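You operate a simulated robot arm through the tools that you are given. There is no shell and no other tool.

The job below is to be done with a simulated robot arm. You get a single attempt, and the scene is never put back.

Task
Wipe up the drip under the blue jug with the green cloth.
Fine: jug and cloth end where they stood. Set down upright: blue jug. What is to be rubbed or washed off counts as gone when no trace of it is left.

It is judged by the outcome, as a careful person would: the job done as asked, and still so three seconds after it is handed in. It fails if anything else is knocked over, pushed out of place, dropped, spilled or broken. Flat cloth is picked up by pressing the open fingertips on it (5 to 10 N) and closing them slowly along it; thin cloth reads only 2 to 8 mm in the jaws.

Robot
A 6-joint arm with a four-finger gripper, fixed in place. Base frame: the origin is at the foot of the arm, x ahead of it, y to its left, z up. Lengths are in m, angles in degrees, forces in N, time in s.
With the tool pointing down near the work surface it reaches from about 0.3 to 0.7 m from the base axis. Its first joint turns from -166.0 to 166.0 degrees. Payload 3.43 kg.
The TCP is the grasp point between the finger pads, 0.03 m short of the fingertips. In the tool frame z runs along the fingers and y along their closing line. Largest opening 0.12 m; the body of the gripper starts 0.085 m behind the TCP.
Orientation is told as [roll, pitch, yaw] about the base's x, y, z axes, in that order, counted from this pose: with the fingers straight down and closing along the base's y, the tool's x points along the base's -x, its y along +y and its z along -z.

Tools
- The arm moves only by the tool send_rows. Its argument "steps" is a list of rows, each a list of 7 numbers: the shift along the tool's x, y, z in mm, then the turn, a rotation vector about the tool's x, y, z in rad, then the opening, from 0 (shut) to 1 (fully open). In form: [[x, y, z, wx, wy, wz, gripper], ...]. A call has 1 to 20 rows; each row is the pose to reach, as a shift and turn from the pose commanded when the call began, along the tool's axes at that moment. Rows are played at 5 a second. More than 0.05 m and 8.6 degrees between two rows, or a gripper value outside its range, and nothing of the call is played. A pose out of reach is approached as far as the arm can. The call stops where the force on the tool passes 50 N (or 10 N more than at its start, if that is more) or the arm is blocked; 0.2 s more then pass. The fingers move at their own pace and stop on an object; they squeeze with about 31 N. The grip force told is the motor's: it shows also when the fingers shut on nothing. Time passes only in rows, and 0.2 s behind the last, so rows that repeat a pose let the fingers close. It gives the time, the measured TCP pose, the force on the tool (base axes), the opening and the grip force at its end, in the units of the frame above (readings bear some noise), with the torque about the TCP (base axes, N m) and any sound that the robot's microphone picked up.
- Cameras (640 x 400 px; columns grow to the right, rows downward): "scene" is fixed at [0.4035, 0.6574, 1.6506]; the picture's right is [-1.00, 0.01, 0.00], its down [0.01, 0.93, -0.37] and it looks along [-0.00, -0.37, -0.93] (base axes); focal length 376 px, centre (320, 200). "wrist" rides on the gripper at [0.071, -0.017, -0.12] in the tool frame; the picture's right is [0.23, 0.97, 0.00], its down [-0.81, 0.19, -0.55] and it looks along [-0.54, 0.13, 0.83] (tool axes); focal length 275 px, centre (320, 200). There is no depth. A picture from a camera that has moved, and an enlarged one, comes with that camera's place and axes in the base frame and with its lens. The place of the scene camera against the robot may be out by one fixed shift of up to 0.012 m in any direction.
- grab_frame(camera): a new picture of that camera. It takes no simulated time.
- slide_trunk(by): slides the trunk up (or, below 0, down) by that many m; the arm rides with it, the base frame stays. It gives what a move gives, with no picture.
- close_up(camera, box): a new picture of the part [left, top, right, bottom] of that camera's present view, enlarged. It takes no simulated time.
- hand_in(): hands the job in; it is judged then, once.

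Places have to be worked out from the pictures, the camera data and where the tool is seen. Open the gripper and draw the arm clear of the work before you hand the job in, unless the task says otherwise.

The tools are called after "Call:" by a JSON object that holds its "method" and its "body". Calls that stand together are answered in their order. send_rows: Moves the arm, as the interface text tells. Its arguments: {"type":"object","properties":{"steps":{"type":"array","items":{"type":"array","items":{"type":"number"}}}},"required":["steps"]} The other tools are called the same way: slide_trunk (by) slides the trunk up or down; grab_frame (camera) takes a picture; close_up (camera, box) takes an enlarged picture of a part of a camera's view; hand_in () hands the job in.

At the start:

```text
time_s: 0.0
tcp_pos: [0.2428, 0.4169, 1.1608]
tool_rot: [0.0, 0.0, 0.0]
contact_force: [0.5, -0.2, 0.1]
ft_torque: [-0.01, -0.03, 0.01]
finger_gap: 0.1201
grasp_force: 0.2
trunk travel left (down, up): [-0.2, 0.24]
```

scene: 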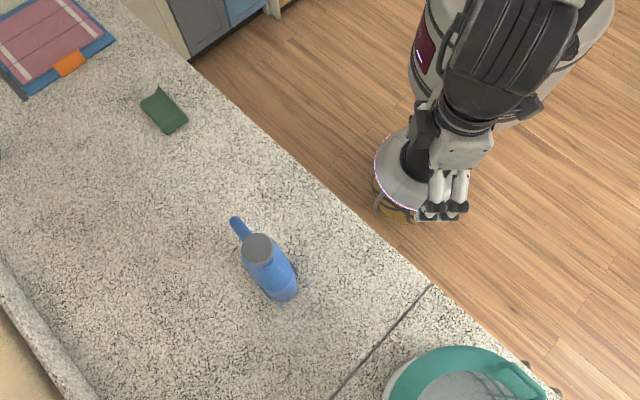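
wrist: 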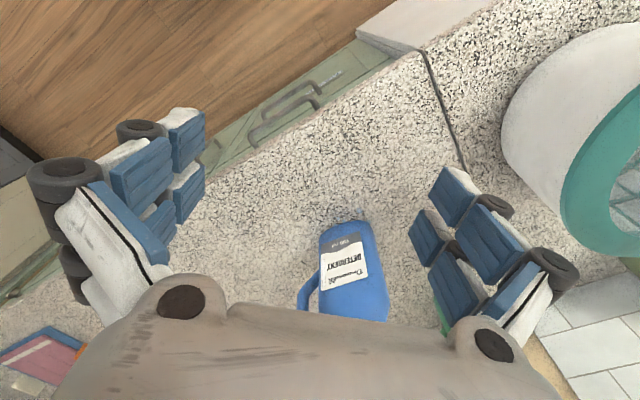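

I'll look closer at the jug and the cloth to work out where things are before moving.

Call:
{"method": "close_up", "body": {"camera": "scene", "box": [200, 190, 340, 330]}}

Call:
{"method": "close_up", "body": {"camera": "scene", "box": [110, 60, 230, 160]}}

Call:
{"method": "close_up", "body": {"camera": "wrist", "box": [220, 170, 460, 330]}}

```text
2.86 times, centred on (270, 260) of scene
camera zoom: at [0.4035, 0.6574, 1.6506], right [-1.0, 0.01, 0.0], down [0.01, 0.93, -0.37], along [0.0, -0.37, -0.93], focal length 1074 px, centre (463, 29)
```

zoom: 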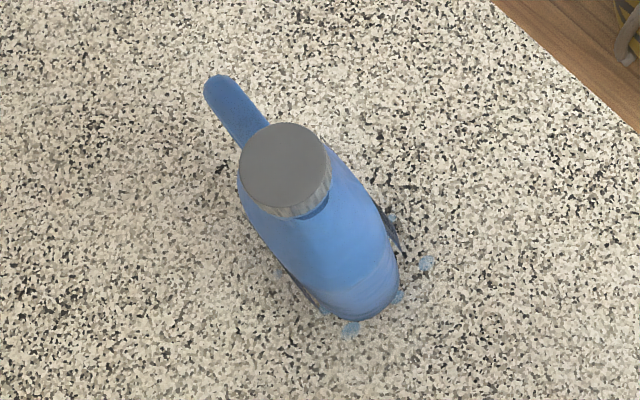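

```text
4.00 times, centred on (170, 110) of scene
camera zoom: at [0.4035, 0.6574, 1.6506], right [-1.0, 0.01, 0.0], down [0.01, 0.93, -0.37], along [0.0, -0.37, -0.93], focal length 1504 px, centre (920, 560)
```

zoom: 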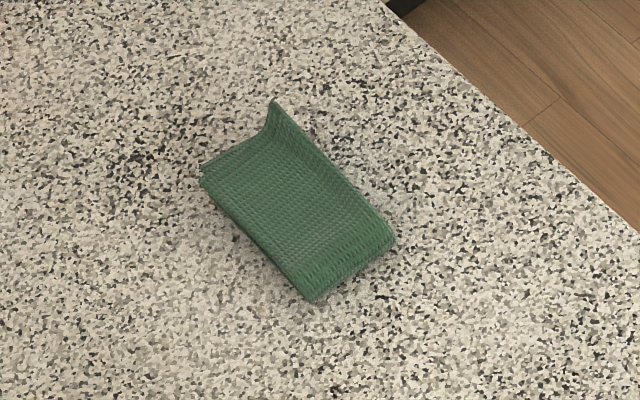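

```text
2.50 times, centred on (340, 250) of wrist
camera zoom: at [0.1725, 0.4006, 1.2815], right [-0.23, 0.97, 0.0], down [0.81, 0.19, 0.55], along [0.54, 0.13, -0.83], focal length 688 px, centre (270, 75)
```

zoom: 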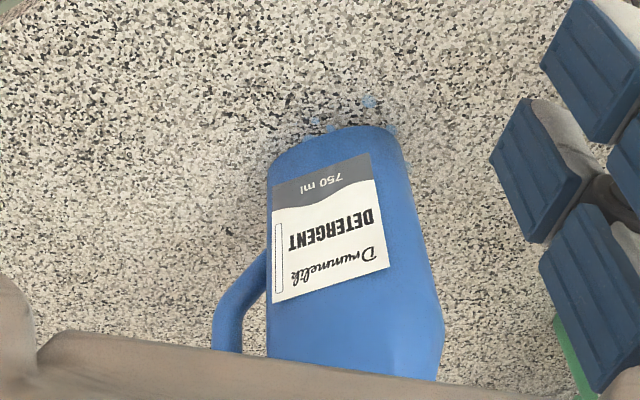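

The jug (about 0.25 m tall, cap top near z 1.15) seems to stand around (0.49, 0.52), with the counter near z 0.90 and blue drips round its foot. The cloth is near (0.77, 0.13). I'll raise the arm for a better wrist view of the jug.

Call:
{"method": "send_rows", "body": {"steps": [[0, 0, -40, 0, 0, 0, 1], [-10, 5, -80, 0, 0, 0, 1], [-20, 10, -120, 0, 0, 0, 1], [-30, 20, -160, 0, 0, 0, 1], [-30, 20, -160, 0, 0, 0, 1]]}}

Call:
{"method": "grab_frame", "body": {"camera": "wrist"}}

Call:
{"method": "grab_frame", "body": {"camera": "scene"}}

```text
time_s: 1.2
tcp_pos: [0.274, 0.4377, 1.3221]
tool_rot: [0.0, 0.0, 0.1]
contact_force: [-0.6, 0.5, -1.3]
ft_torque: [-0.01, -0.02, 0.02]
finger_gap: 0.12
grasp_force: 0.1
trunk travel left (down, up): [-0.2, 0.24]
```

```text
taken
camera wrist: at [0.2021, 0.4211, 1.4415], right [-0.23, 0.97, 0.0], down [0.81, 0.19, 0.55], along [0.54, 0.13, -0.83], focal length 275 px, centre (320, 200)
```

wrist: 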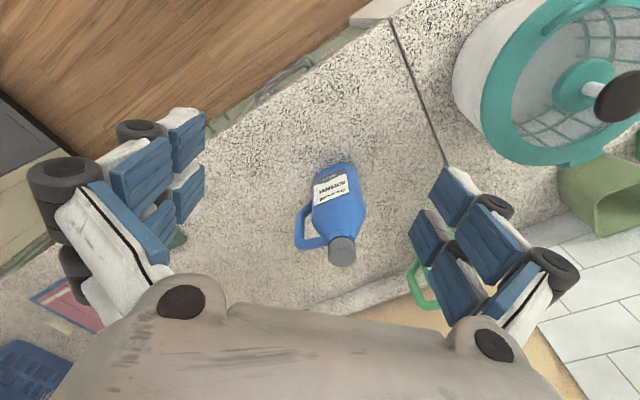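

```text
taken
```

scene: 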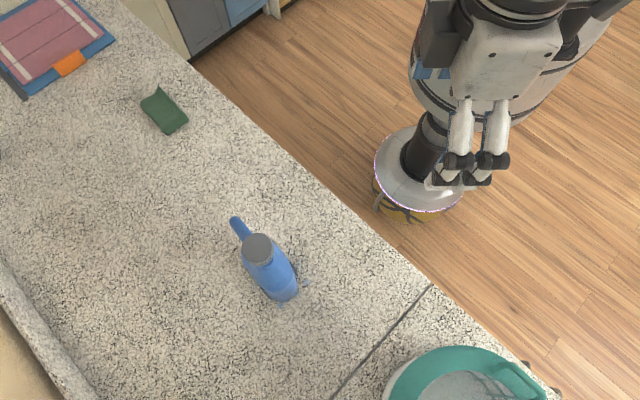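

The wrist view now shows the whole jug with its handle. I'll zoom on both the jug and the gripper to refine places.

Call:
{"method": "close_up", "body": {"camera": "wrist", "box": [270, 140, 398, 280]}}

Call:
{"method": "close_up", "body": {"camera": "scene", "box": [400, 60, 560, 200]}}

```text
2.86 times, centred on (334, 210) of wrist
camera zoom: at [0.2021, 0.4211, 1.4415], right [-0.23, 0.97, 0.0], down [0.81, 0.19, 0.55], along [0.54, 0.13, -0.83], focal length 786 px, centre (280, 171)
```

zoom: 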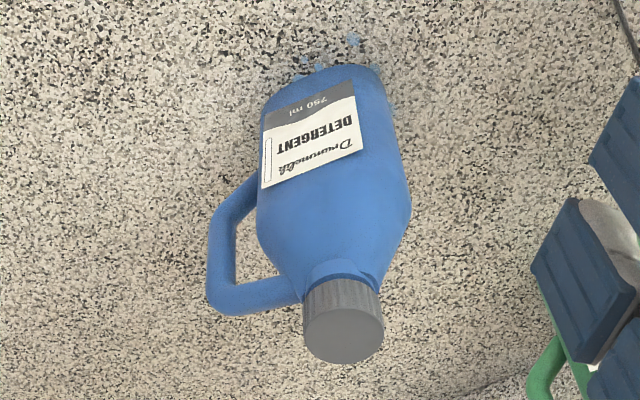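

```text
2.86 times, centred on (480, 130) of scene
camera zoom: at [0.4035, 0.6574, 1.6506], right [-1.0, 0.01, 0.0], down [0.01, 0.93, -0.37], along [0.0, -0.37, -0.93], focal length 1074 px, centre (-137, 400)
```

zoom: 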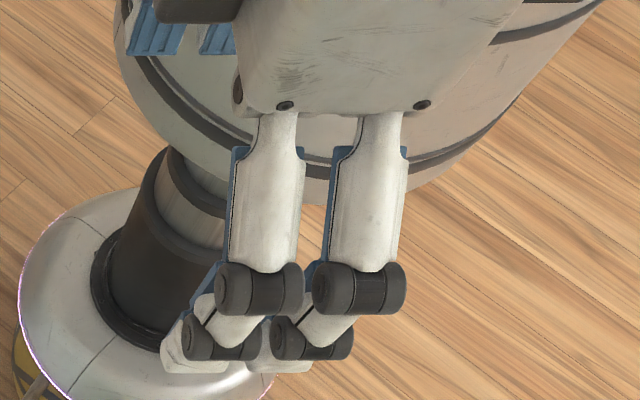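

Triangulating the two wrist views and the scene gives counter z≈0.896, cap top ≈(0.489, 0.524, 1.145), and jug wide axis at about 128° with the handle toward (+x, −y). I'll move over the jug well above it and yaw the tool by −52° so the fingers close across the jug's narrow side, and check reach.

Call:
{"method": "send_rows", "body": {"steps": [[-27, 11, 0, 0, 0, 0.114, 1], [-54, 22, 0, 0, 0, 0.229, 1], [-81, 33, 0, 0, 0, 0.343, 1], [-108, 44, 0, 0, 0, 0.457, 1], [-135, 55, 0, 0, 0, 0.572, 1], [-162, 66, 0, 0, 0, 0.686, 1], [-189, 77, 0, 0, 0, 0.8, 1], [-216, 87, 0, 0, 0, 0.915, 1], [-216, 87, 0, 0, 0, 0.915, 1], [-216, 87, 0, 0, 0, 0.915, 1]]}}

Call:
{"method": "grab_frame", "body": {"camera": "wrist"}}

Call:
{"method": "grab_frame", "body": {"camera": "scene"}}

```text
time_s: 3.4
tcp_pos: [0.4493, 0.4771, 1.2992]
tool_rot: [-0.3, 0.0, -52.5]
contact_force: [0.9, 1.1, -1.0]
ft_torque: [-0.07, 0.07, -0.02]
finger_gap: 0.1199
grasp_force: 0.1
out of reach, approached as far as the arm can: row 6, 7, 8, 9, 10
trunk travel left (down, up): [-0.2, 0.24]
```

```text
taken
camera wrist: at [0.3925, 0.5244, 1.4193], right [0.63, 0.77, 0.0], down [0.65, -0.53, 0.55], along [0.43, -0.35, -0.83], focal length 275 px, centre (320, 200)
```

wrist: 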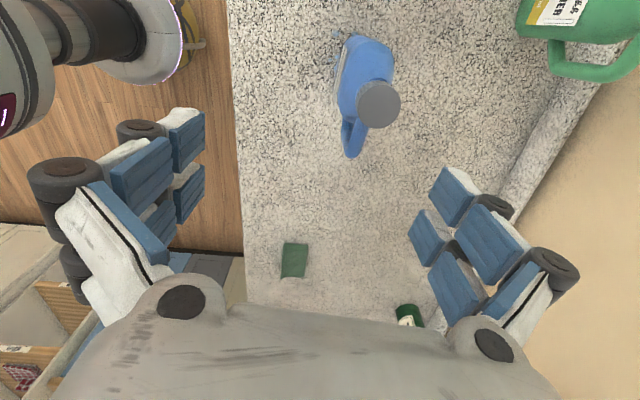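

```text
taken
```

scene: 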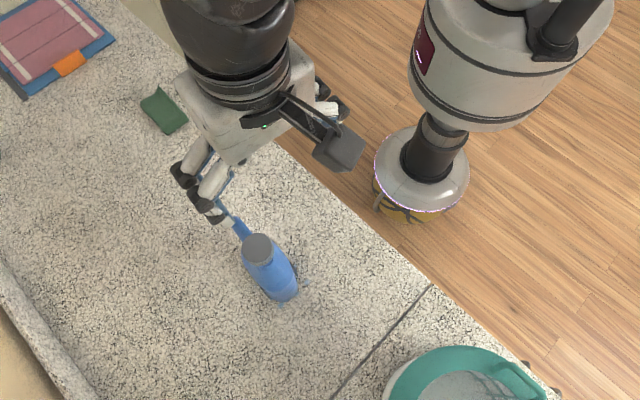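

Reach with the tool vertical runs out near r≈0.655 at z 1.30. I'll look closer at the cloth and jug from this vantage, then raise the trunk a little to see how much reach improves.

Call:
{"method": "close_up", "body": {"camera": "wrist", "box": [250, 220, 346, 300]}}

Call:
{"method": "close_up", "body": {"camera": "wrist", "box": [310, 10, 438, 170]}}

Call:
{"method": "slide_trunk", "body": {"by": 0.1}}

```text
5.00 times, centred on (298, 260) of wrist
camera zoom: at [0.3925, 0.5244, 1.4193], right [0.63, 0.77, 0.0], down [0.65, -0.53, 0.55], along [0.43, -0.35, -0.83], focal length 1376 px, centre (430, -100)
```

zoom: 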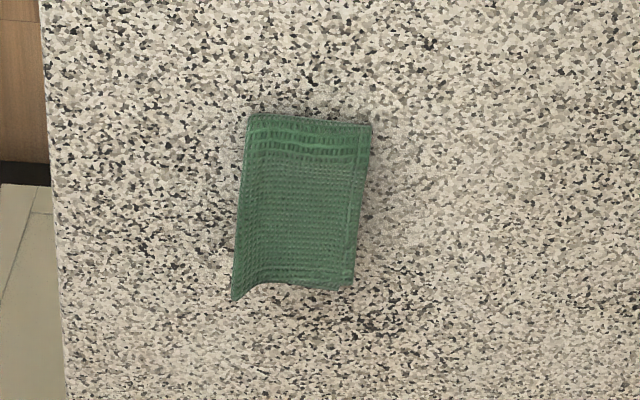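

```text
2.50 times, centred on (374, 90) of wrist
camera zoom: at [0.3925, 0.5244, 1.4193], right [0.63, 0.77, 0.0], down [0.65, -0.53, 0.55], along [0.43, -0.35, -0.83], focal length 688 px, centre (185, 475)
```

zoom: 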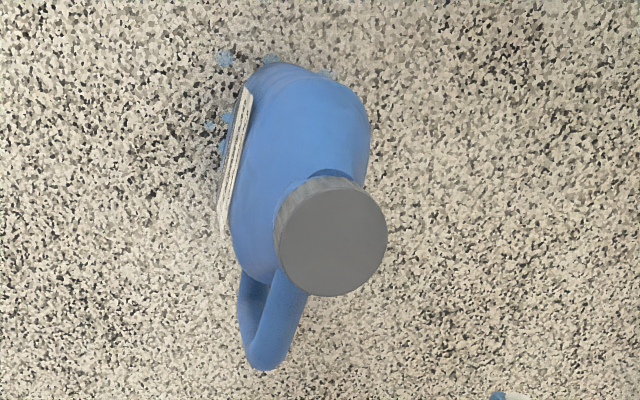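

```text
time_s: 4.7
tcp_pos: [0.4479, 0.4757, 1.4002]
tool_rot: [0.0, 0.0, -52.6]
contact_force: [0.6, -0.4, -0.6]
ft_torque: [0.0, -0.02, -0.02]
finger_gap: 0.12
grasp_force: 0.2
trunk travel left (down, up): [-0.3, 0.14]
```

The cap centre comes out again at about (0.488, 0.524, 1.14). With the trunk 0.1 m higher, I'll descend to z≈1.23 (still above the jug) and reach out to over the cap to test the vertical-tool reach.

Call:
{"method": "send_rows", "body": {"steps": [[0, 0, 45, 0, 0, 0, 1], [0, 0, 90, 0, 0, 0, 1], [0, 0, 135, 0, 0, 0, 1], [3, 15, 165, 0, 0, 0, 1], [6, 30, 170, 0, 0, 0, 1], [10, 46, 170, 0, 0, 0, 1], [13, 62, 170, 0, 0, 0, 1], [13, 62, 170, 0, 0, 0, 1]]}}

```text
time_s: 6.5
tcp_pos: [0.4777, 0.5102, 1.2311]
tool_rot: [0.0, 0.0, -52.5]
contact_force: [0.1, -0.2, -0.1]
ft_torque: [-0.03, -0.02, -0.01]
finger_gap: 0.1197
grasp_force: 0.1
out of reach, approached as far as the arm can: row 1, 2, 3, 4, 5, 7, 8
trunk travel left (down, up): [-0.3, 0.14]
```

The vertical tool tops out at r≈0.70 while the cap is at r≈0.717, so I'll grip the cap with the fingers closing tangentially and the tool tilted slightly outward. First I back off and turn to yaw ≈ +47° above the jug's height.

Call:
{"method": "send_rows", "body": {"steps": [[-4, -27, -13, 0, 0, 0, 1], [-8, -55, -26, 0, 0, 0, 1], [-12, -82, -39, 0, 0, 0, 1], [-12, -82, -39, 0, 0, -0.134, 1], [-12, -82, -39, 0, 0, -0.267, 1], [-12, -82, -39, 0, 0, -0.401, 1], [-12, -82, -39, 0, 0, -0.534, 1], [-12, -82, -39, 0, 0, -0.668, 1], [-12, -82, -39, 0, 0, -0.801, 1], [-12, -82, -39, 0, 0, -0.935, 1], [-12, -82, -39, 0, 0, -1.068, 1], [-12, -82, -39, 0, 0, -1.202, 1], [-12, -82, -39, 0, 0, -1.335, 1], [-12, -82, -39, 0, 0, -1.469, 1], [-12, -82, -39, 0, 0, -1.602, 1], [-12, -82, -39, 0, 0, -1.737, 1], [-12, -82, -39, 0, 0, -1.737, 1]]}}

Call:
{"method": "grab_frame", "body": {"camera": "wrist"}}

Call:
{"method": "grab_frame", "body": {"camera": "scene"}}

```text
time_s: 10.1
tcp_pos: [0.4317, 0.4631, 1.3821]
tool_rot: [-0.4, 5.6, 46.6]
contact_force: [-0.4, 0.2, 0.1]
ft_torque: [0.04, -0.03, 0.04]
finger_gap: 0.1198
grasp_force: 0.1
out of reach, approached as far as the arm can: row 1, 2, 3, 4, 5, 6, 7, 8, 9, 10, 11, 12, 13, 14, 15, 16, 17
trunk travel left (down, up): [-0.3, 0.14]
```

```text
taken
camera wrist: at [0.4029, 0.4091, 1.5094], right [-0.86, 0.5, 0.02], down [0.45, 0.76, 0.47], along [0.22, 0.41, -0.88], focal length 275 px, centre (320, 200)
```

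wrist: 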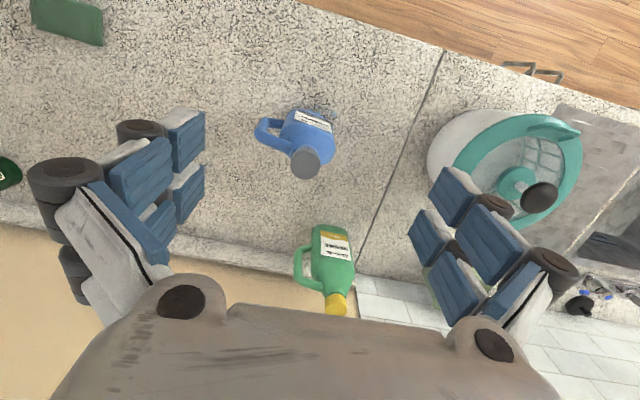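

```text
taken
```

scene: 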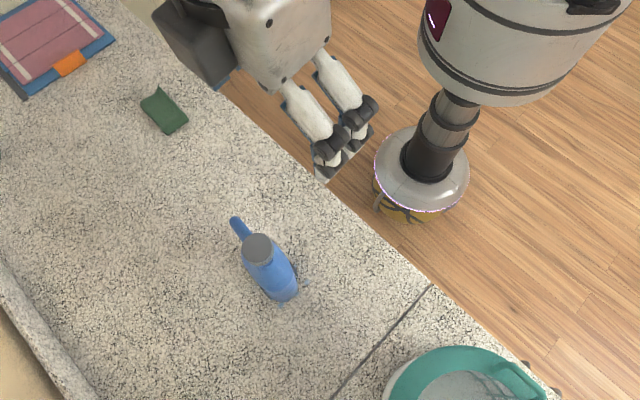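

The arm approximated an out-of-reach command and tilted a bit; commands evidently accumulate from the commanded pose. I'll pull in to a comfortably reachable pose (about (0.40, 0.43, 1.29)) to re-sync command and measurement.

Call:
{"method": "send_rows", "body": {"steps": [[37, -1, 0, 0, 0, 0, 1], [74, -3, 0, 0, 0, 0, 1], [110, -4, 0, 0, 0, 0, 1], [110, -4, 0, 0, 0, 0, 1], [110, -4, 0, 0, 0, 0, 1]]}}

```text
time_s: 11.3
tcp_pos: [0.4283, 0.4627, 1.3938]
tool_rot: [-0.4, 5.7, 46.5]
contact_force: [0.0, 0.7, 0.0]
ft_torque: [0.0, -0.01, 0.0]
finger_gap: 0.1198
grasp_force: 0.0
out of reach, approached as far as the arm can: row 1, 2, 3, 4, 5
trunk travel left (down, up): [-0.3, 0.14]
```

The arm barely moved even though the target should be well inside reach, so a wrist joint is probably at its limit with this yaw. I'll turn the yaw back by 17° to see if the commanded position is then met.

Call:
{"method": "send_rows", "body": {"steps": [[0, 0, 0, 0, 0, 0.1, 1], [0, 0, 0, 0, 0, 0.2, 1], [0, 0, 0, 0, 0, 0.3, 1], [0, 0, 0, 0, 0, 0.3, 1], [0, 0, 0, 0, 0, 0.3, 1]]}}

```text
time_s: 12.5
tcp_pos: [0.4262, 0.4625, 1.3936]
tool_rot: [-2.0, 5.3, 29.1]
contact_force: [1.0, 0.2, 0.1]
ft_torque: [-0.01, 0.03, -0.02]
finger_gap: 0.12
grasp_force: 0.0
trunk travel left (down, up): [-0.3, 0.14]
```

That pose was met, and the fit of past readings suggests the elbow is simply stretched straight (a singular posture) so radial pull-in commands don't bite. I'll tilt the tool inward while drawing the TCP toward the base to bend the elbow again.

Call:
{"method": "send_rows", "body": {"steps": [[0, 0, 0, 0.02, 0.062, 0, 1], [5, -2, 0, 0.04, 0.124, 0, 1], [15, -5, 2, 0.06, 0.186, 0, 1], [30, -10, 4, 0.08, 0.247, 0, 1], [50, -16, 6, 0.08, 0.247, 0, 1], [75, -24, 8, 0.08, 0.247, 0, 1], [95, -31, 10, 0.08, 0.247, 0, 1], [95, -31, 10, 0.08, 0.247, 0, 1], [95, -31, 10, 0.08, 0.247, 0, 1]]}}

```text
time_s: 14.5
tcp_pos: [0.3577, 0.3876, 1.3919]
tool_rot: [-6.8, 19.4, 28.0]
contact_force: [-0.4, 0.0, 0.1]
ft_torque: [0.0, -0.01, -0.02]
finger_gap: 0.1203
grasp_force: 0.1
out of reach, approached as far as the arm can: row 1, 2, 3, 4, 5
trunk travel left (down, up): [-0.3, 0.14]
```

The elbow is bent again (TCP at (0.358, 0.388, 1.392), tilted 20° inward). Now I level the tool in place.

Call:
{"method": "send_rows", "body": {"steps": [[0, 0, 0, -0.028, -0.085, 0, 1], [0, 0, 0, -0.057, -0.17, 0, 1], [0, 0, 0, -0.086, -0.254, 0, 1], [0, 0, 0, -0.114, -0.339, 0, 1], [0, 0, 0, -0.114, -0.339, 0, 1]]}}

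```text
time_s: 15.7
tcp_pos: [0.3582, 0.3871, 1.3922]
tool_rot: [0.1, 0.0, 29.2]
contact_force: [1.3, -0.4, -0.6]
ft_torque: [0.03, 0.03, 0.0]
finger_gap: 0.1201
grasp_force: 0.0
trunk travel left (down, up): [-0.3, 0.14]
```

Level and accurate now. Next I turn to yaw ≈47° and come down to z≈1.25 at this radius, clear of the jug.

Call:
{"method": "send_rows", "body": {"steps": [[0, 0, 45, 0, 0, -0.1, 1], [0, 0, 90, 0, 0, -0.2, 1], [0, 0, 125, 0, 0, -0.311, 1], [0, 0, 142, 0, 0, -0.311, 1], [0, 0, 142, 0, 0, -0.311, 1]]}}

Call:
{"method": "grab_frame", "body": {"camera": "wrist"}}

Call:
{"method": "grab_frame", "body": {"camera": "scene"}}

```text
time_s: 16.9
tcp_pos: [0.3588, 0.3877, 1.2514]
tool_rot: [-0.1, 0.1, 47.1]
contact_force: [-0.3, 0.0, 0.1]
ft_torque: [-0.01, -0.02, -0.04]
finger_gap: 0.1202
grasp_force: 0.1
trunk travel left (down, up): [-0.3, 0.14]
```

```text
taken
camera wrist: at [0.3225, 0.3248, 1.3707], right [-0.87, 0.49, 0.0], down [0.41, 0.72, 0.55], along [0.27, 0.48, -0.83], focal length 275 px, centre (320, 200)
```

wrist: 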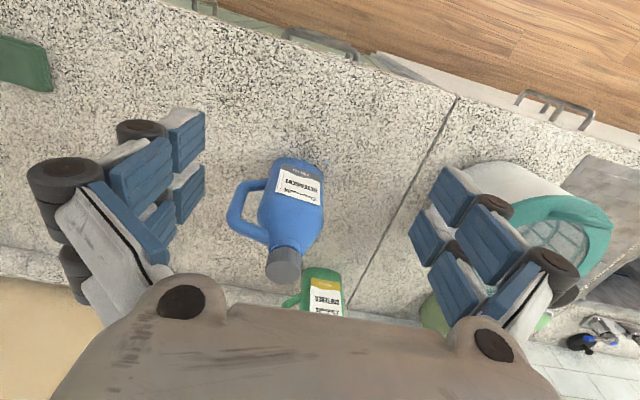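

```text
taken
```

scene: 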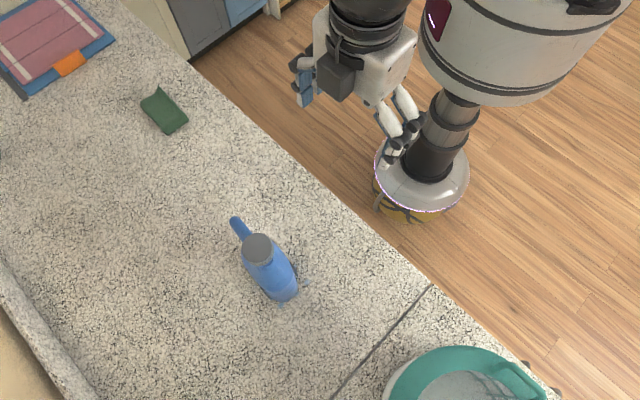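

I'll zoom on the jug from here to refine the cap's position and handle height.

Call:
{"method": "close_up", "body": {"camera": "wrist", "box": [216, 150, 344, 290]}}

```text
2.86 times, centred on (280, 220) of wrist
camera zoom: at [0.3225, 0.3248, 1.3707], right [-0.87, 0.49, 0.0], down [0.41, 0.72, 0.55], along [0.27, 0.48, -0.83], focal length 786 px, centre (434, 143)
```

zoom: 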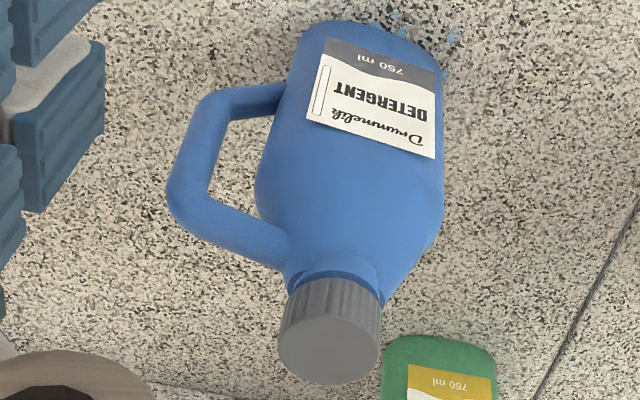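

The refined cap top centre is about (0.486, 0.524, 1.146), diameter ~43 mm, with the handle bar's top at z≈1.105. I'll tilt 12° outward and move over the cap with the fingertips about 6 cm above it.

Call:
{"method": "send_rows", "body": {"steps": [[0, 0, 0, 0, -0.1, 0, 1], [0, 0, 0, 0, -0.209, 0, 1], [-46, 0, 4, 0, -0.209, 0, 1], [-92, 0, 8, 0, -0.209, 0, 1], [-138, 0, 12, 0, -0.209, 0, 1], [-170, 0, 16, 0, -0.209, 0, 1], [-184, 0, 16, 0, -0.209, 0, 1], [-184, 0, 16, 0, -0.209, 0, 1]]}}

Call:
{"method": "grab_frame", "body": {"camera": "wrist"}}

Call:
{"method": "grab_frame", "body": {"camera": "scene"}}

```text
time_s: 18.7
tcp_pos: [0.4839, 0.5227, 1.2358]
tool_rot: [0.0, -11.8, 47.1]
contact_force: [-0.4, 0.3, 0.1]
ft_torque: [0.02, -0.01, -0.02]
finger_gap: 0.12
grasp_force: 0.1
trunk travel left (down, up): [-0.3, 0.14]
```

```text
taken
camera wrist: at [0.4317, 0.4414, 1.3386], right [-0.87, 0.5, -0.05], down [0.32, 0.63, 0.71], along [0.38, 0.6, -0.7], focal length 275 px, centre (320, 200)
```

wrist: 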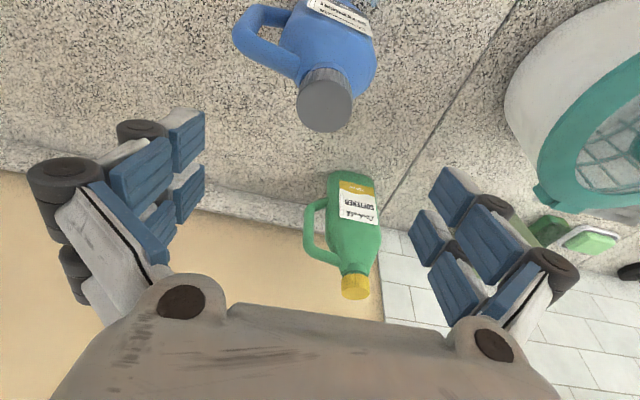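

```text
taken
```

scene: 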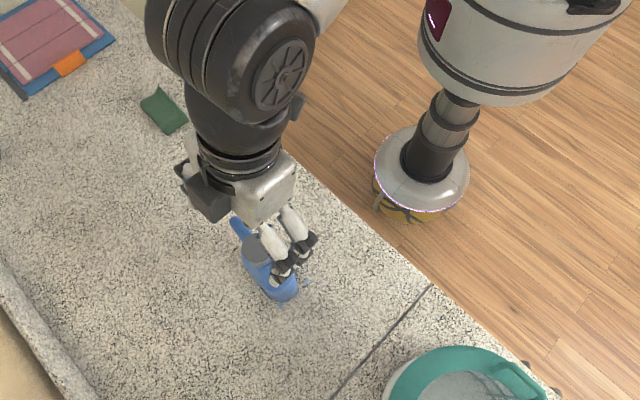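

Seen from here the cap lies right under the grasp line (agreement within 2 mm). I'll descend straight down 91 mm with the fingers open, so the tips stop just above the handle bar with the whole cap between the pads.

Call:
{"method": "send_rows", "body": {"steps": [[4.1, 0, 19.6, 0, -0.0, 0, 1], [8.2, 0, 39.2, 0, 0, 0, 1], [12.3, 0, 58.7, 0, 0, 0, 1], [15.3, 0, 73.4, 0, 0, 0, 1], [17.4, 0, 83.2, 0, 0, 0, 1], [18.7, 0, 89.6, 0, 0, 0, 1], [18.7, 0, 89.6, 0, 0, 0, 1]]}}

Call:
{"method": "grab_frame", "body": {"camera": "wrist"}}

Call:
{"method": "close_up", "body": {"camera": "scene", "box": [200, 180, 340, 320]}}

```text
time_s: 20.3
tcp_pos: [0.4841, 0.5221, 1.1423]
tool_rot: [0.0, -12.0, 47.1]
contact_force: [0.4, 0.9, -0.5]
ft_torque: [-0.01, -0.03, 0.01]
finger_gap: 0.1202
grasp_force: 0.1
trunk travel left (down, up): [-0.3, 0.14]
```

```text
taken
camera wrist: at [0.4313, 0.442, 1.2454], right [-0.87, 0.5, -0.05], down [0.32, 0.63, 0.71], along [0.38, 0.6, -0.7], focal length 275 px, centre (320, 200)
```

wrist: 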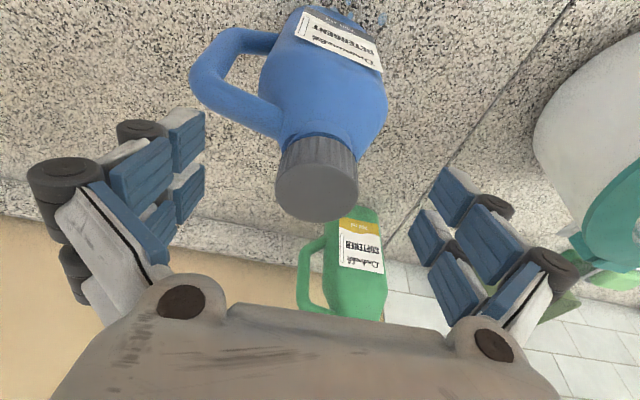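

```text
2.86 times, centred on (270, 250) of scene
camera zoom: at [0.4035, 0.6574, 1.6506], right [-1.0, 0.01, 0.0], down [0.01, 0.93, -0.37], along [0.0, -0.37, -0.93], focal length 1074 px, centre (463, 57)
```

zoom: 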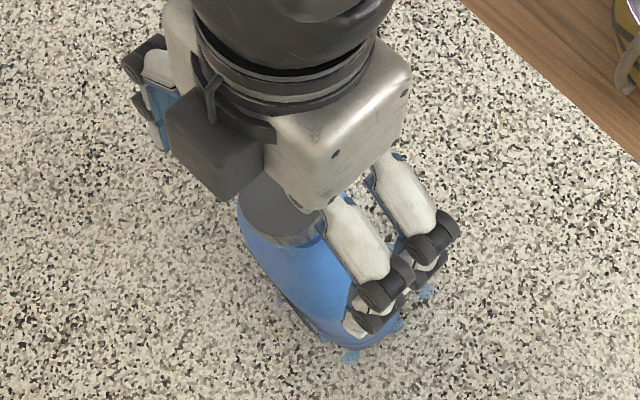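

The cap is centred at the grasp point (pixel ~ (317,190) vs expected (320,190)), no contact. I'll close the fingers on the cap.

Call:
{"method": "send_rows", "body": {"steps": [[0, 0, 0, 0, 0, 0, 0.8], [0, 0, 0, 0, 0, 0, 0.6], [0, 0, 0, 0, 0, 0, 0.45], [0, 0, 0, 0, 0, 0, 0.3], [0, 0, 0, 0, 0, 0, 0.15], [0, 0, 0, 0, 0, 0, 0], [0, 0, 0, 0, 0, 0, 0], [0, 0, 0, 0, 0, 0, 0]]}}

Call:
{"method": "grab_frame", "body": {"camera": "wrist"}}

```text
time_s: 22.1
tcp_pos: [0.4844, 0.5212, 1.1438]
tool_rot: [0.0, -12.0, 47.1]
contact_force: [0.2, -0.1, 0.5]
ft_torque: [0.03, -0.05, -0.04]
finger_gap: 0.0481
grasp_force: 30.7
trunk travel left (down, up): [-0.3, 0.14]
```

```text
taken
camera wrist: at [0.4314, 0.4421, 1.2458], right [-0.87, 0.5, -0.05], down [0.32, 0.63, 0.71], along [0.38, 0.6, -0.7], focal length 275 px, centre (320, 200)
```

wrist: 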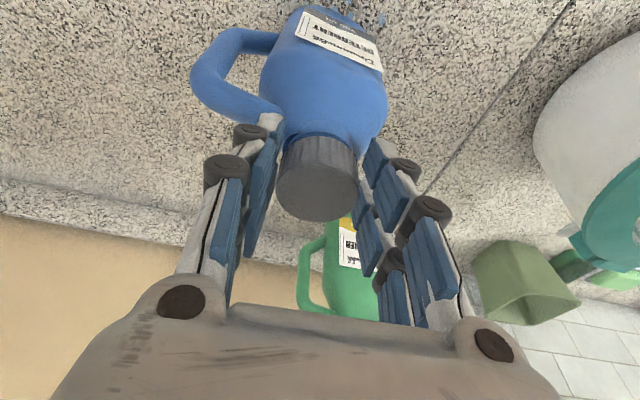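

The jaws hold the cap at 48 mm with full grip force. I'll lift straight up 50 mm and check.

Call:
{"method": "send_rows", "body": {"steps": [[-1, 0, -4.9, 0, 0, 0, 0], [-2.1, 0, -9.8, 0, 0, 0, 0], [-4.2, 0, -19.6, 0, 0, 0, 0], [-6.2, 0, -29.3, 0, 0, 0, 0], [-8.3, 0, -39.1, 0, 0, 0, 0], [-10.4, 0, -48.9, 0, 0, 0, 0], [-10.4, 0, -48.9, 0, 0, 0, 0]]}}

Call:
{"method": "grab_frame", "body": {"camera": "scene"}}

Call:
{"method": "grab_frame", "body": {"camera": "wrist"}}

```text
time_s: 23.7
tcp_pos: [0.4855, 0.5224, 1.1948]
tool_rot: [0.1, -12.0, 47.1]
contact_force: [-0.4, 0.1, -1.0]
ft_torque: [0.01, -0.01, -0.01]
finger_gap: 0.0478
grasp_force: 31.2
trunk travel left (down, up): [-0.3, 0.14]
```

```text
taken
```

scene: 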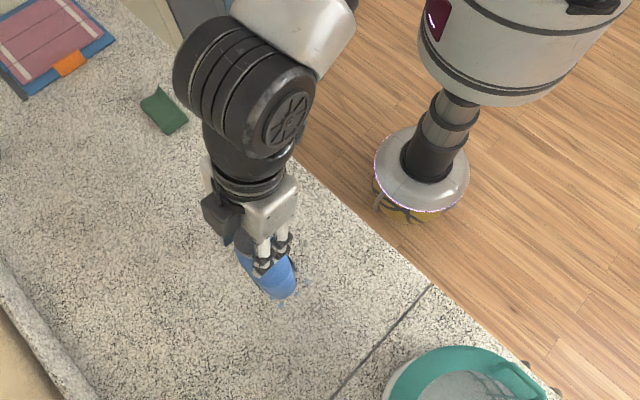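

```text
taken
camera wrist: at [0.4318, 0.4424, 1.2967], right [-0.87, 0.5, -0.05], down [0.32, 0.63, 0.71], along [0.38, 0.6, -0.7], focal length 275 px, centre (320, 200)
```

wrist: 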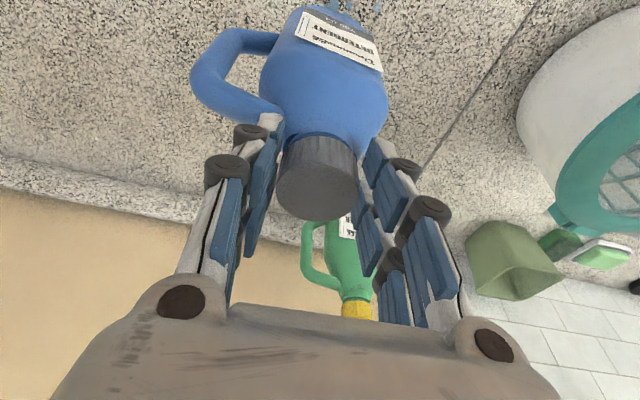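

The jug keeps the same position in the wrist view, so it is rising with the gripper. I'll check its foot in a scene close-up.

Call:
{"method": "close_up", "body": {"camera": "scene", "box": [200, 210, 340, 350]}}

Call:
{"method": "close_up", "body": {"camera": "wrist", "box": [240, 0, 440, 125]}}

```text
2.86 times, centred on (270, 280) of scene
camera zoom: at [0.4035, 0.6574, 1.6506], right [-1.0, 0.01, 0.0], down [0.01, 0.93, -0.37], along [0.0, -0.37, -0.93], focal length 1074 px, centre (463, -29)
```

zoom: 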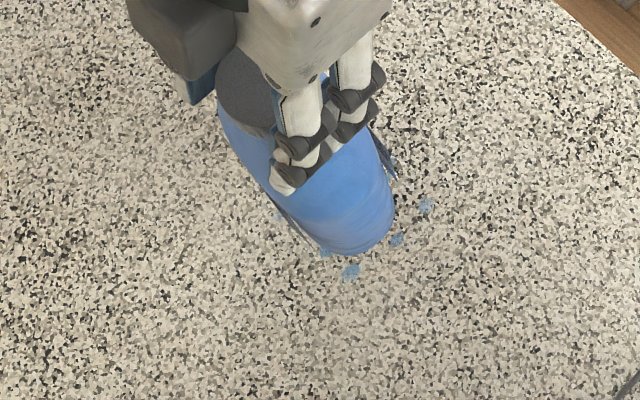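

```text
3.20 times, centred on (340, 62) of wrist
camera zoom: at [0.4318, 0.4424, 1.2967], right [-0.87, 0.5, -0.05], down [0.32, 0.63, 0.71], along [0.38, 0.6, -0.7], focal length 881 px, centre (256, 640)
```

zoom: 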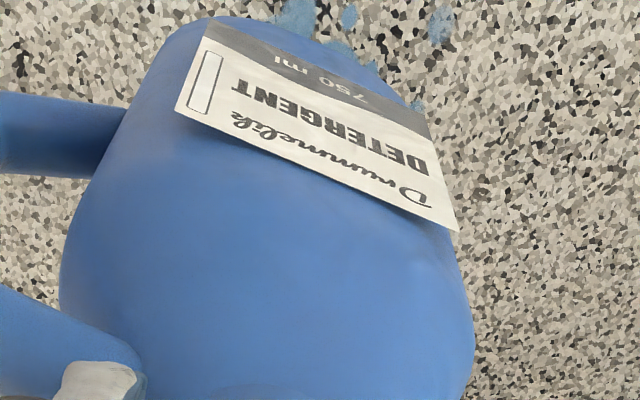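

Lifted cleanly, with drips visible on the counter beneath it. I'll carry it level, at constant orientation, to a free spot around (0.57, 0.29).

Call:
{"method": "send_rows", "body": {"steps": [[5.5, -11, -1.2, 0, 0, 0, 0], [16.5, -33, -3.5, 0, 0, 0, 0], [31, -62, -6.6, 0, 0, 0, 0], [46, -92, -9.8, 0, 0, 0, 0], [62, -123, -13.1, 0, 0, 0, 0], [77, -154, -16.4, 0, 0, 0, 0], [90, -180, -19.2, 0, 0, 0, 0], [101, -202, -21.5, 0, 0, 0, 0], [108, -216, -23, 0, 0, 0, 0], [110.2, -220.2, -23.4, 0, 0, 0, 0], [110.2, -220.2, -23.4, 0, 0, 0, 0]]}}

Call:
{"method": "grab_frame", "body": {"camera": "scene"}}

Call:
{"method": "grab_frame", "body": {"camera": "wrist"}}

```text
time_s: 26.1
tcp_pos: [0.5679, 0.2893, 1.1925]
tool_rot: [0.0, -12.0, 47.0]
contact_force: [-0.4, 0.0, -1.2]
ft_torque: [-0.02, 0.03, 0.01]
finger_gap: 0.0474
grasp_force: 31.0
trunk travel left (down, up): [-0.3, 0.14]
```

```text
taken
```

scene: 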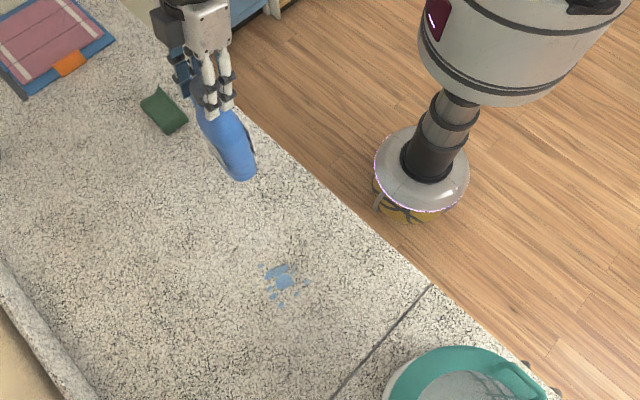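

```text
taken
camera wrist: at [0.5155, 0.2095, 1.295], right [-0.87, 0.5, -0.05], down [0.32, 0.63, 0.71], along [0.38, 0.6, -0.7], focal length 275 px, centre (320, 200)
```

wrist: 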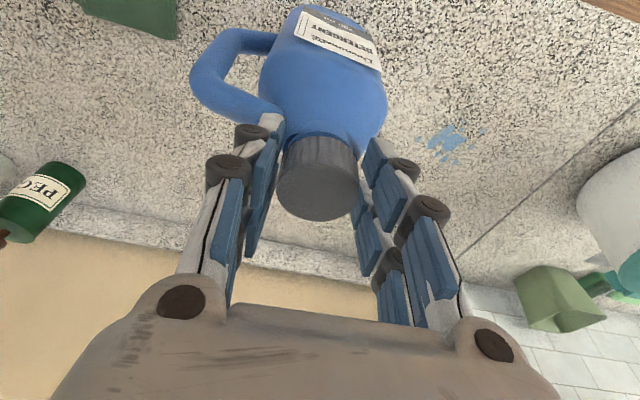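

The drip is now fully visible. I'll zoom on it, then set the jug down here.

Call:
{"method": "close_up", "body": {"camera": "scene", "box": [240, 240, 336, 320]}}

Call:
{"method": "close_up", "body": {"camera": "wrist", "box": [390, 100, 518, 180]}}

Call:
{"method": "close_up", "body": {"camera": "scene", "box": [160, 60, 300, 200]}}

```text
5.00 times, centred on (288, 280) of scene
camera zoom: at [0.4035, 0.6574, 1.6506], right [-1.0, 0.01, 0.0], down [0.01, 0.93, -0.37], along [0.0, -0.37, -0.93], focal length 1880 px, centre (480, -200)
```

zoom: 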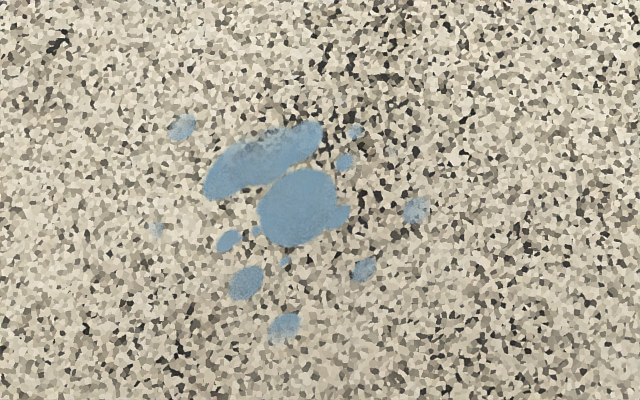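

```text
5.00 times, centred on (454, 140) of wrist
camera zoom: at [0.5155, 0.2095, 1.295], right [-0.87, 0.5, -0.05], down [0.32, 0.63, 0.71], along [0.38, 0.6, -0.7], focal length 1376 px, centre (-350, 500)
```

zoom: 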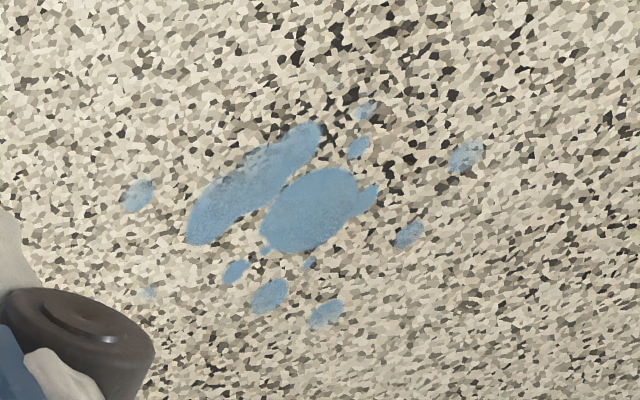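

```text
2.86 times, centred on (230, 130) of scene
camera zoom: at [0.4035, 0.6574, 1.6506], right [-1.0, 0.01, 0.0], down [0.01, 0.93, -0.37], along [0.0, -0.37, -0.93], focal length 1074 px, centre (577, 400)
```

zoom: 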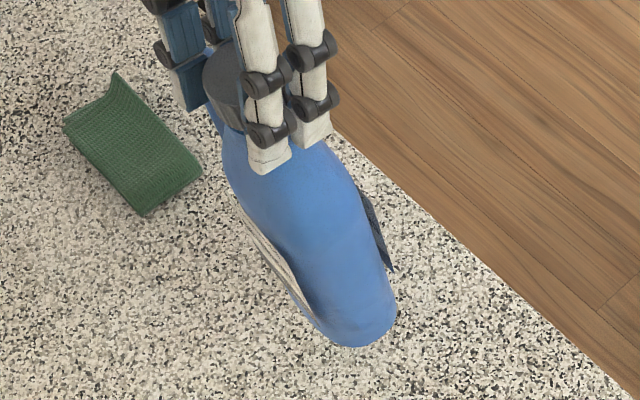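

The drip spans roughly x 0.43–0.535, y 0.495–0.58, centred near (0.482, 0.537). The jug hangs upright over a clear stretch of counter, so I'll lower it gently by the same 50 mm.

Call:
{"method": "send_rows", "body": {"steps": [[2.1, 0, 9.8, 0, 0, 0, 0], [4.2, 0, 19.6, 0, 0, 0, 0], [6.2, 0, 29.3, 0, 0, 0, 0], [8.1, 0, 38.1, 0, 0, 0, 0], [9.4, 0, 44, 0, 0, 0, 0], [10, 0, 47, 0, 0, 0, 0], [10.3, 0, 48.5, 0, 0, 0, 0], [10.4, 0, 48.9, 0, 0, 0, 0], [10.4, 0, 48.9, 0, 0, 0, 0]]}}

Call:
{"method": "close_up", "body": {"camera": "scene", "box": [160, 60, 300, 200]}}

```text
time_s: 28.1
tcp_pos: [0.5692, 0.2895, 1.1445]
tool_rot: [0.0, -12.1, 47.2]
contact_force: [0.0, -0.7, 9.2]
ft_torque: [-0.04, 0.31, 0.09]
finger_gap: 0.0468
grasp_force: 30.0
trunk travel left (down, up): [-0.3, 0.14]
```

```text
2.86 times, centred on (230, 130) of scene
camera zoom: at [0.4035, 0.6574, 1.6506], right [-1.0, 0.01, 0.0], down [0.01, 0.93, -0.37], along [0.0, -0.37, -0.93], focal length 1074 px, centre (577, 400)
```

zoom: 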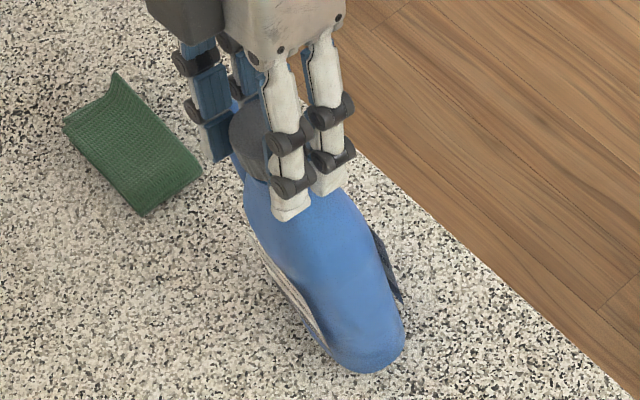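

The jug's foot is on the counter (9 N up). I'll ease up half a millimetre and open the fingers.

Call:
{"method": "send_rows", "body": {"steps": [[-0.1, 0, -0.7, 0, 0, 0, 0], [-0.1, 0, -0.7, 0, 0, 0, 0.5], [-0.1, 0, -0.7, 0, 0, 0, 0.7], [-0.1, 0, -0.7, 0, 0, 0, 0.85], [-0.1, 0, -0.7, 0, 0, 0, 1], [-0.1, 0, -0.7, 0, 0, 0, 1], [-0.1, 0, -0.7, 0, 0, 0, 1]]}}

Call:
{"method": "grab_frame", "body": {"camera": "wrist"}}

```text
time_s: 29.7
tcp_pos: [0.5686, 0.2896, 1.1436]
tool_rot: [0.0, -12.0, 47.2]
contact_force: [0.7, -0.7, -0.8]
ft_torque: [-0.01, 0.01, 0.04]
finger_gap: 0.1199
grasp_force: 0.1
trunk travel left (down, up): [-0.3, 0.14]
```

```text
taken
camera wrist: at [0.5164, 0.2096, 1.2466], right [-0.87, 0.5, -0.05], down [0.32, 0.63, 0.71], along [0.38, 0.6, -0.7], focal length 275 px, centre (320, 200)
```

wrist: 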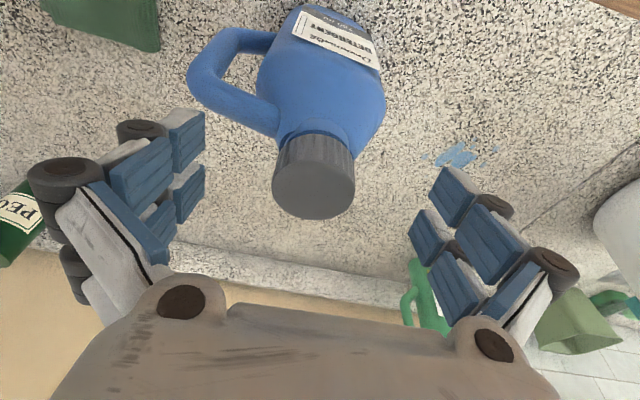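

The jug stands on its own at the temporary spot (regrasp pose (0.5688, 0.2895, 1.144), cap ~2 mm left of centre). I'll rise straight off it 100 mm and level the tool.

Call:
{"method": "send_rows", "body": {"steps": [[-4.2, 0, -19.6, 0, 0, 0, 1], [-10.4, 0, -48.9, 0, 0, 0, 1], [-20.8, 0, -97.8, 0, 0, 0, 1], [-20.8, 0, -97.8, 0, 0.105, 0, 1], [-20.8, 0, -97.8, 0, 0.209, 0, 1], [-20.8, 0, -97.8, 0, 0.209, 0, 1]]}}

Call:
{"method": "grab_frame", "body": {"camera": "scene"}}

```text
time_s: 31.1
tcp_pos: [0.5682, 0.2913, 1.2435]
tool_rot: [-0.1, 0.1, 47.1]
contact_force: [0.5, 0.8, -0.3]
ft_torque: [-0.01, 0.03, -0.01]
finger_gap: 0.1202
grasp_force: 0.1
trunk travel left (down, up): [-0.3, 0.14]
```

```text
taken
```

scene: 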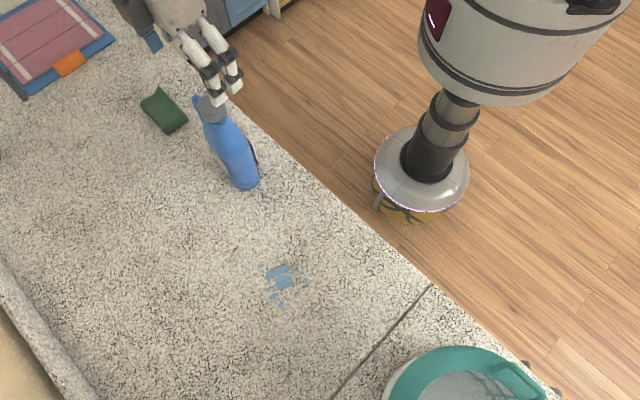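

The jug is upright at its temporary spot. Now I swing away to about azimuth 9.5° (over the counter's near edge), turning yaw to match.

Call:
{"method": "send_rows", "body": {"steps": [[29, -18, 0, 0, 0, 0.11, 1], [58, -36, 0, 0, 0, 0.22, 1], [87, -54, 0, 0, 0, 0.33, 1], [115, -72, 0, 0, 0, 0.44, 1], [144, -90, 0, 0, 0, 0.55, 1], [173, -108, 0, 0, 0, 0.658, 1], [173, -108, 0, 0, 0, 0.658, 1]]}}

Call:
{"method": "slide_trunk", "body": {"by": -0.2}}

Call:
{"method": "grab_frame", "body": {"camera": "wrist"}}

Call:
{"method": "grab_frame", "body": {"camera": "scene"}}

```text
time_s: 32.7
tcp_pos: [0.5306, 0.0905, 1.2424]
tool_rot: [-0.1, -0.1, 9.3]
contact_force: [0.4, 0.2, -0.2]
ft_torque: [0.0, -0.04, 0.0]
finger_gap: 0.1199
grasp_force: 0.0
trunk travel left (down, up): [-0.3, 0.14]
```

```text
time_s: 34.9
tcp_pos: [0.5301, 0.0892, 1.044]
tool_rot: [0.0, -0.1, 9.5]
contact_force: [0.7, 0.0, -0.1]
ft_torque: [-0.02, -0.02, 0.0]
finger_gap: 0.12
grasp_force: 0.0
trunk travel left (down, up): [-0.1, 0.34]
```

```text
taken
camera wrist: at [0.4628, 0.0623, 1.1633], right [-0.39, 0.92, 0.0], down [0.77, 0.32, 0.55], along [0.51, 0.21, -0.83], focal length 275 px, centre (320, 200)
```

wrist: 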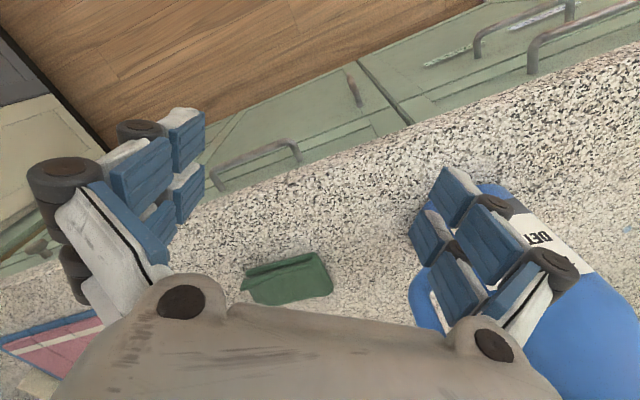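

```text
taken
```

scene: 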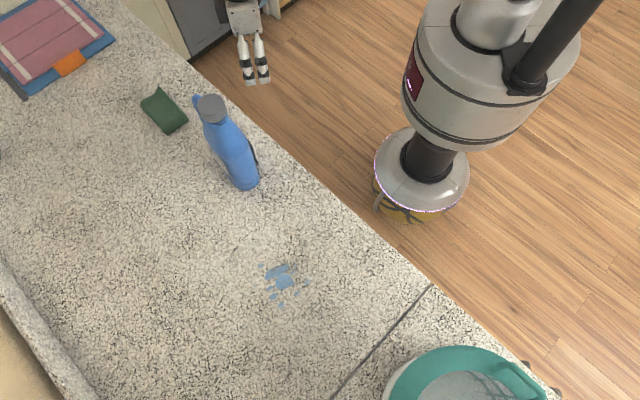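

The cloth is ahead and the jug to the left. I'll zoom on the cloth from this calibrated pose to fix its corners and the raised edge.

Call:
{"method": "close_up", "body": {"camera": "wrist", "box": [226, 230, 354, 310]}}

Call:
{"method": "close_up", "body": {"camera": "scene", "box": [130, 80, 194, 140]}}

```text
5.00 times, centred on (290, 270) of wrist
camera zoom: at [0.4628, 0.0623, 1.1633], right [-0.39, 0.92, 0.0], down [0.77, 0.32, 0.55], along [0.51, 0.21, -0.83], focal length 1376 px, centre (470, -150)
```

zoom: 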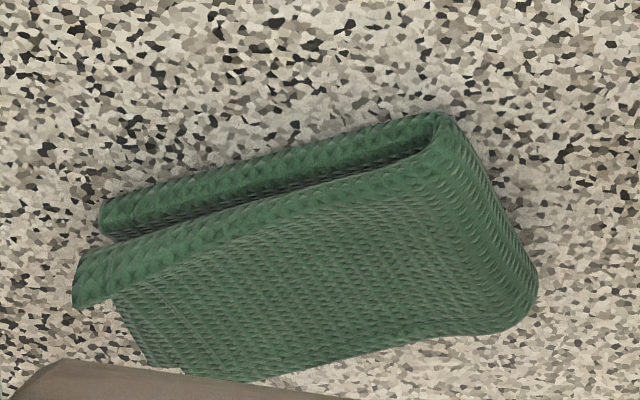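

```text
6.67 times, centred on (162, 110) of scene
camera zoom: at [0.4035, 0.6574, 1.6506], right [-1.0, 0.01, 0.0], down [0.01, 0.93, -0.37], along [0.0, -0.37, -0.93], focal length 2507 px, centre (1373, 800)
```

zoom: 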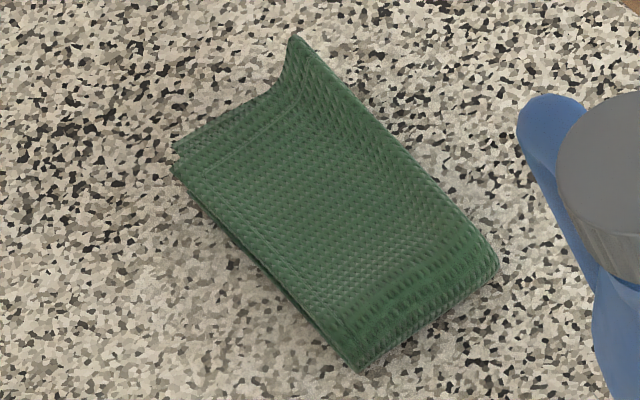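

The cloth is folded once (fold at its near-left end), about 115 × 64 mm, centred near (0.769, 0.135) with its free corner raised ~2 cm. I'll tilt 22° outward, narrow the jaws to ~54 mm and hover about 7 cm above its centre.

Call:
{"method": "send_rows", "body": {"steps": [[-40, 1, 0, 0, -0.13, 0, 0.45], [-80, 2, 0, 0, -0.26, 0, 0.45], [-120, 3, 0, 0, -0.384, 0, 0.45], [-160, 4, 10, 0, -0.384, 0, 0.45], [-200, 5, 25, 0, -0.384, 0, 0.45], [-230, 6, 35, 0, -0.384, 0, 0.45], [-240.8, 5.8, 44, 0, -0.384, 0, 0.45], [-240.8, 5.8, 44, 0, -0.384, 0, 0.45]]}}

Call:
{"method": "grab_frame", "body": {"camera": "wrist"}}

Call:
{"method": "close_up", "body": {"camera": "scene", "box": [80, 20, 300, 200]}}

```text
time_s: 36.7
tcp_pos: [0.7682, 0.1347, 0.9988]
tool_rot: [0.0, -22.0, 9.4]
contact_force: [0.1, -0.5, -0.5]
ft_torque: [0.01, -0.01, -0.02]
finger_gap: 0.0539
grasp_force: 0.1
trunk travel left (down, up): [-0.1, 0.34]
```

```text
taken
camera wrist: at [0.6599, 0.1007, 1.0835], right [-0.37, 0.93, -0.09], down [0.51, 0.28, 0.82], along [0.78, 0.26, -0.57], focal length 275 px, centre (320, 200)
```

wrist: 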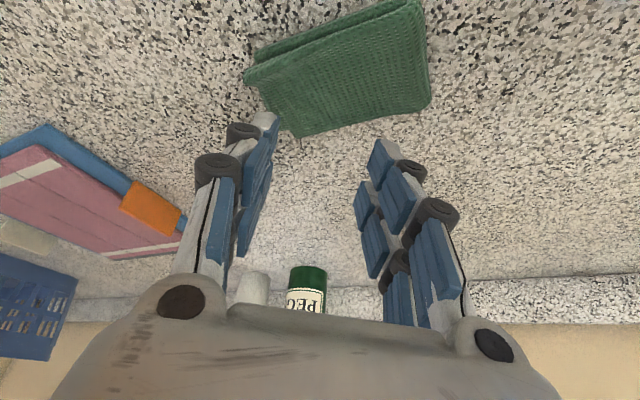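

```text
2.22 times, centred on (190, 110) of scene
camera zoom: at [0.4035, 0.6574, 1.6506], right [-1.0, 0.01, 0.0], down [0.01, 0.93, -0.37], along [0.0, -0.37, -0.93], focal length 836 px, centre (609, 400)
```

zoom: 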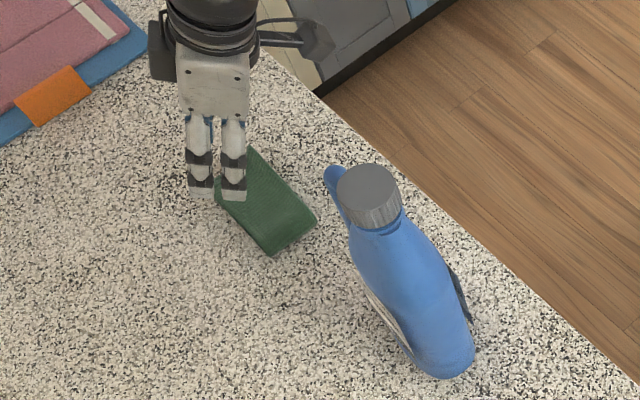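

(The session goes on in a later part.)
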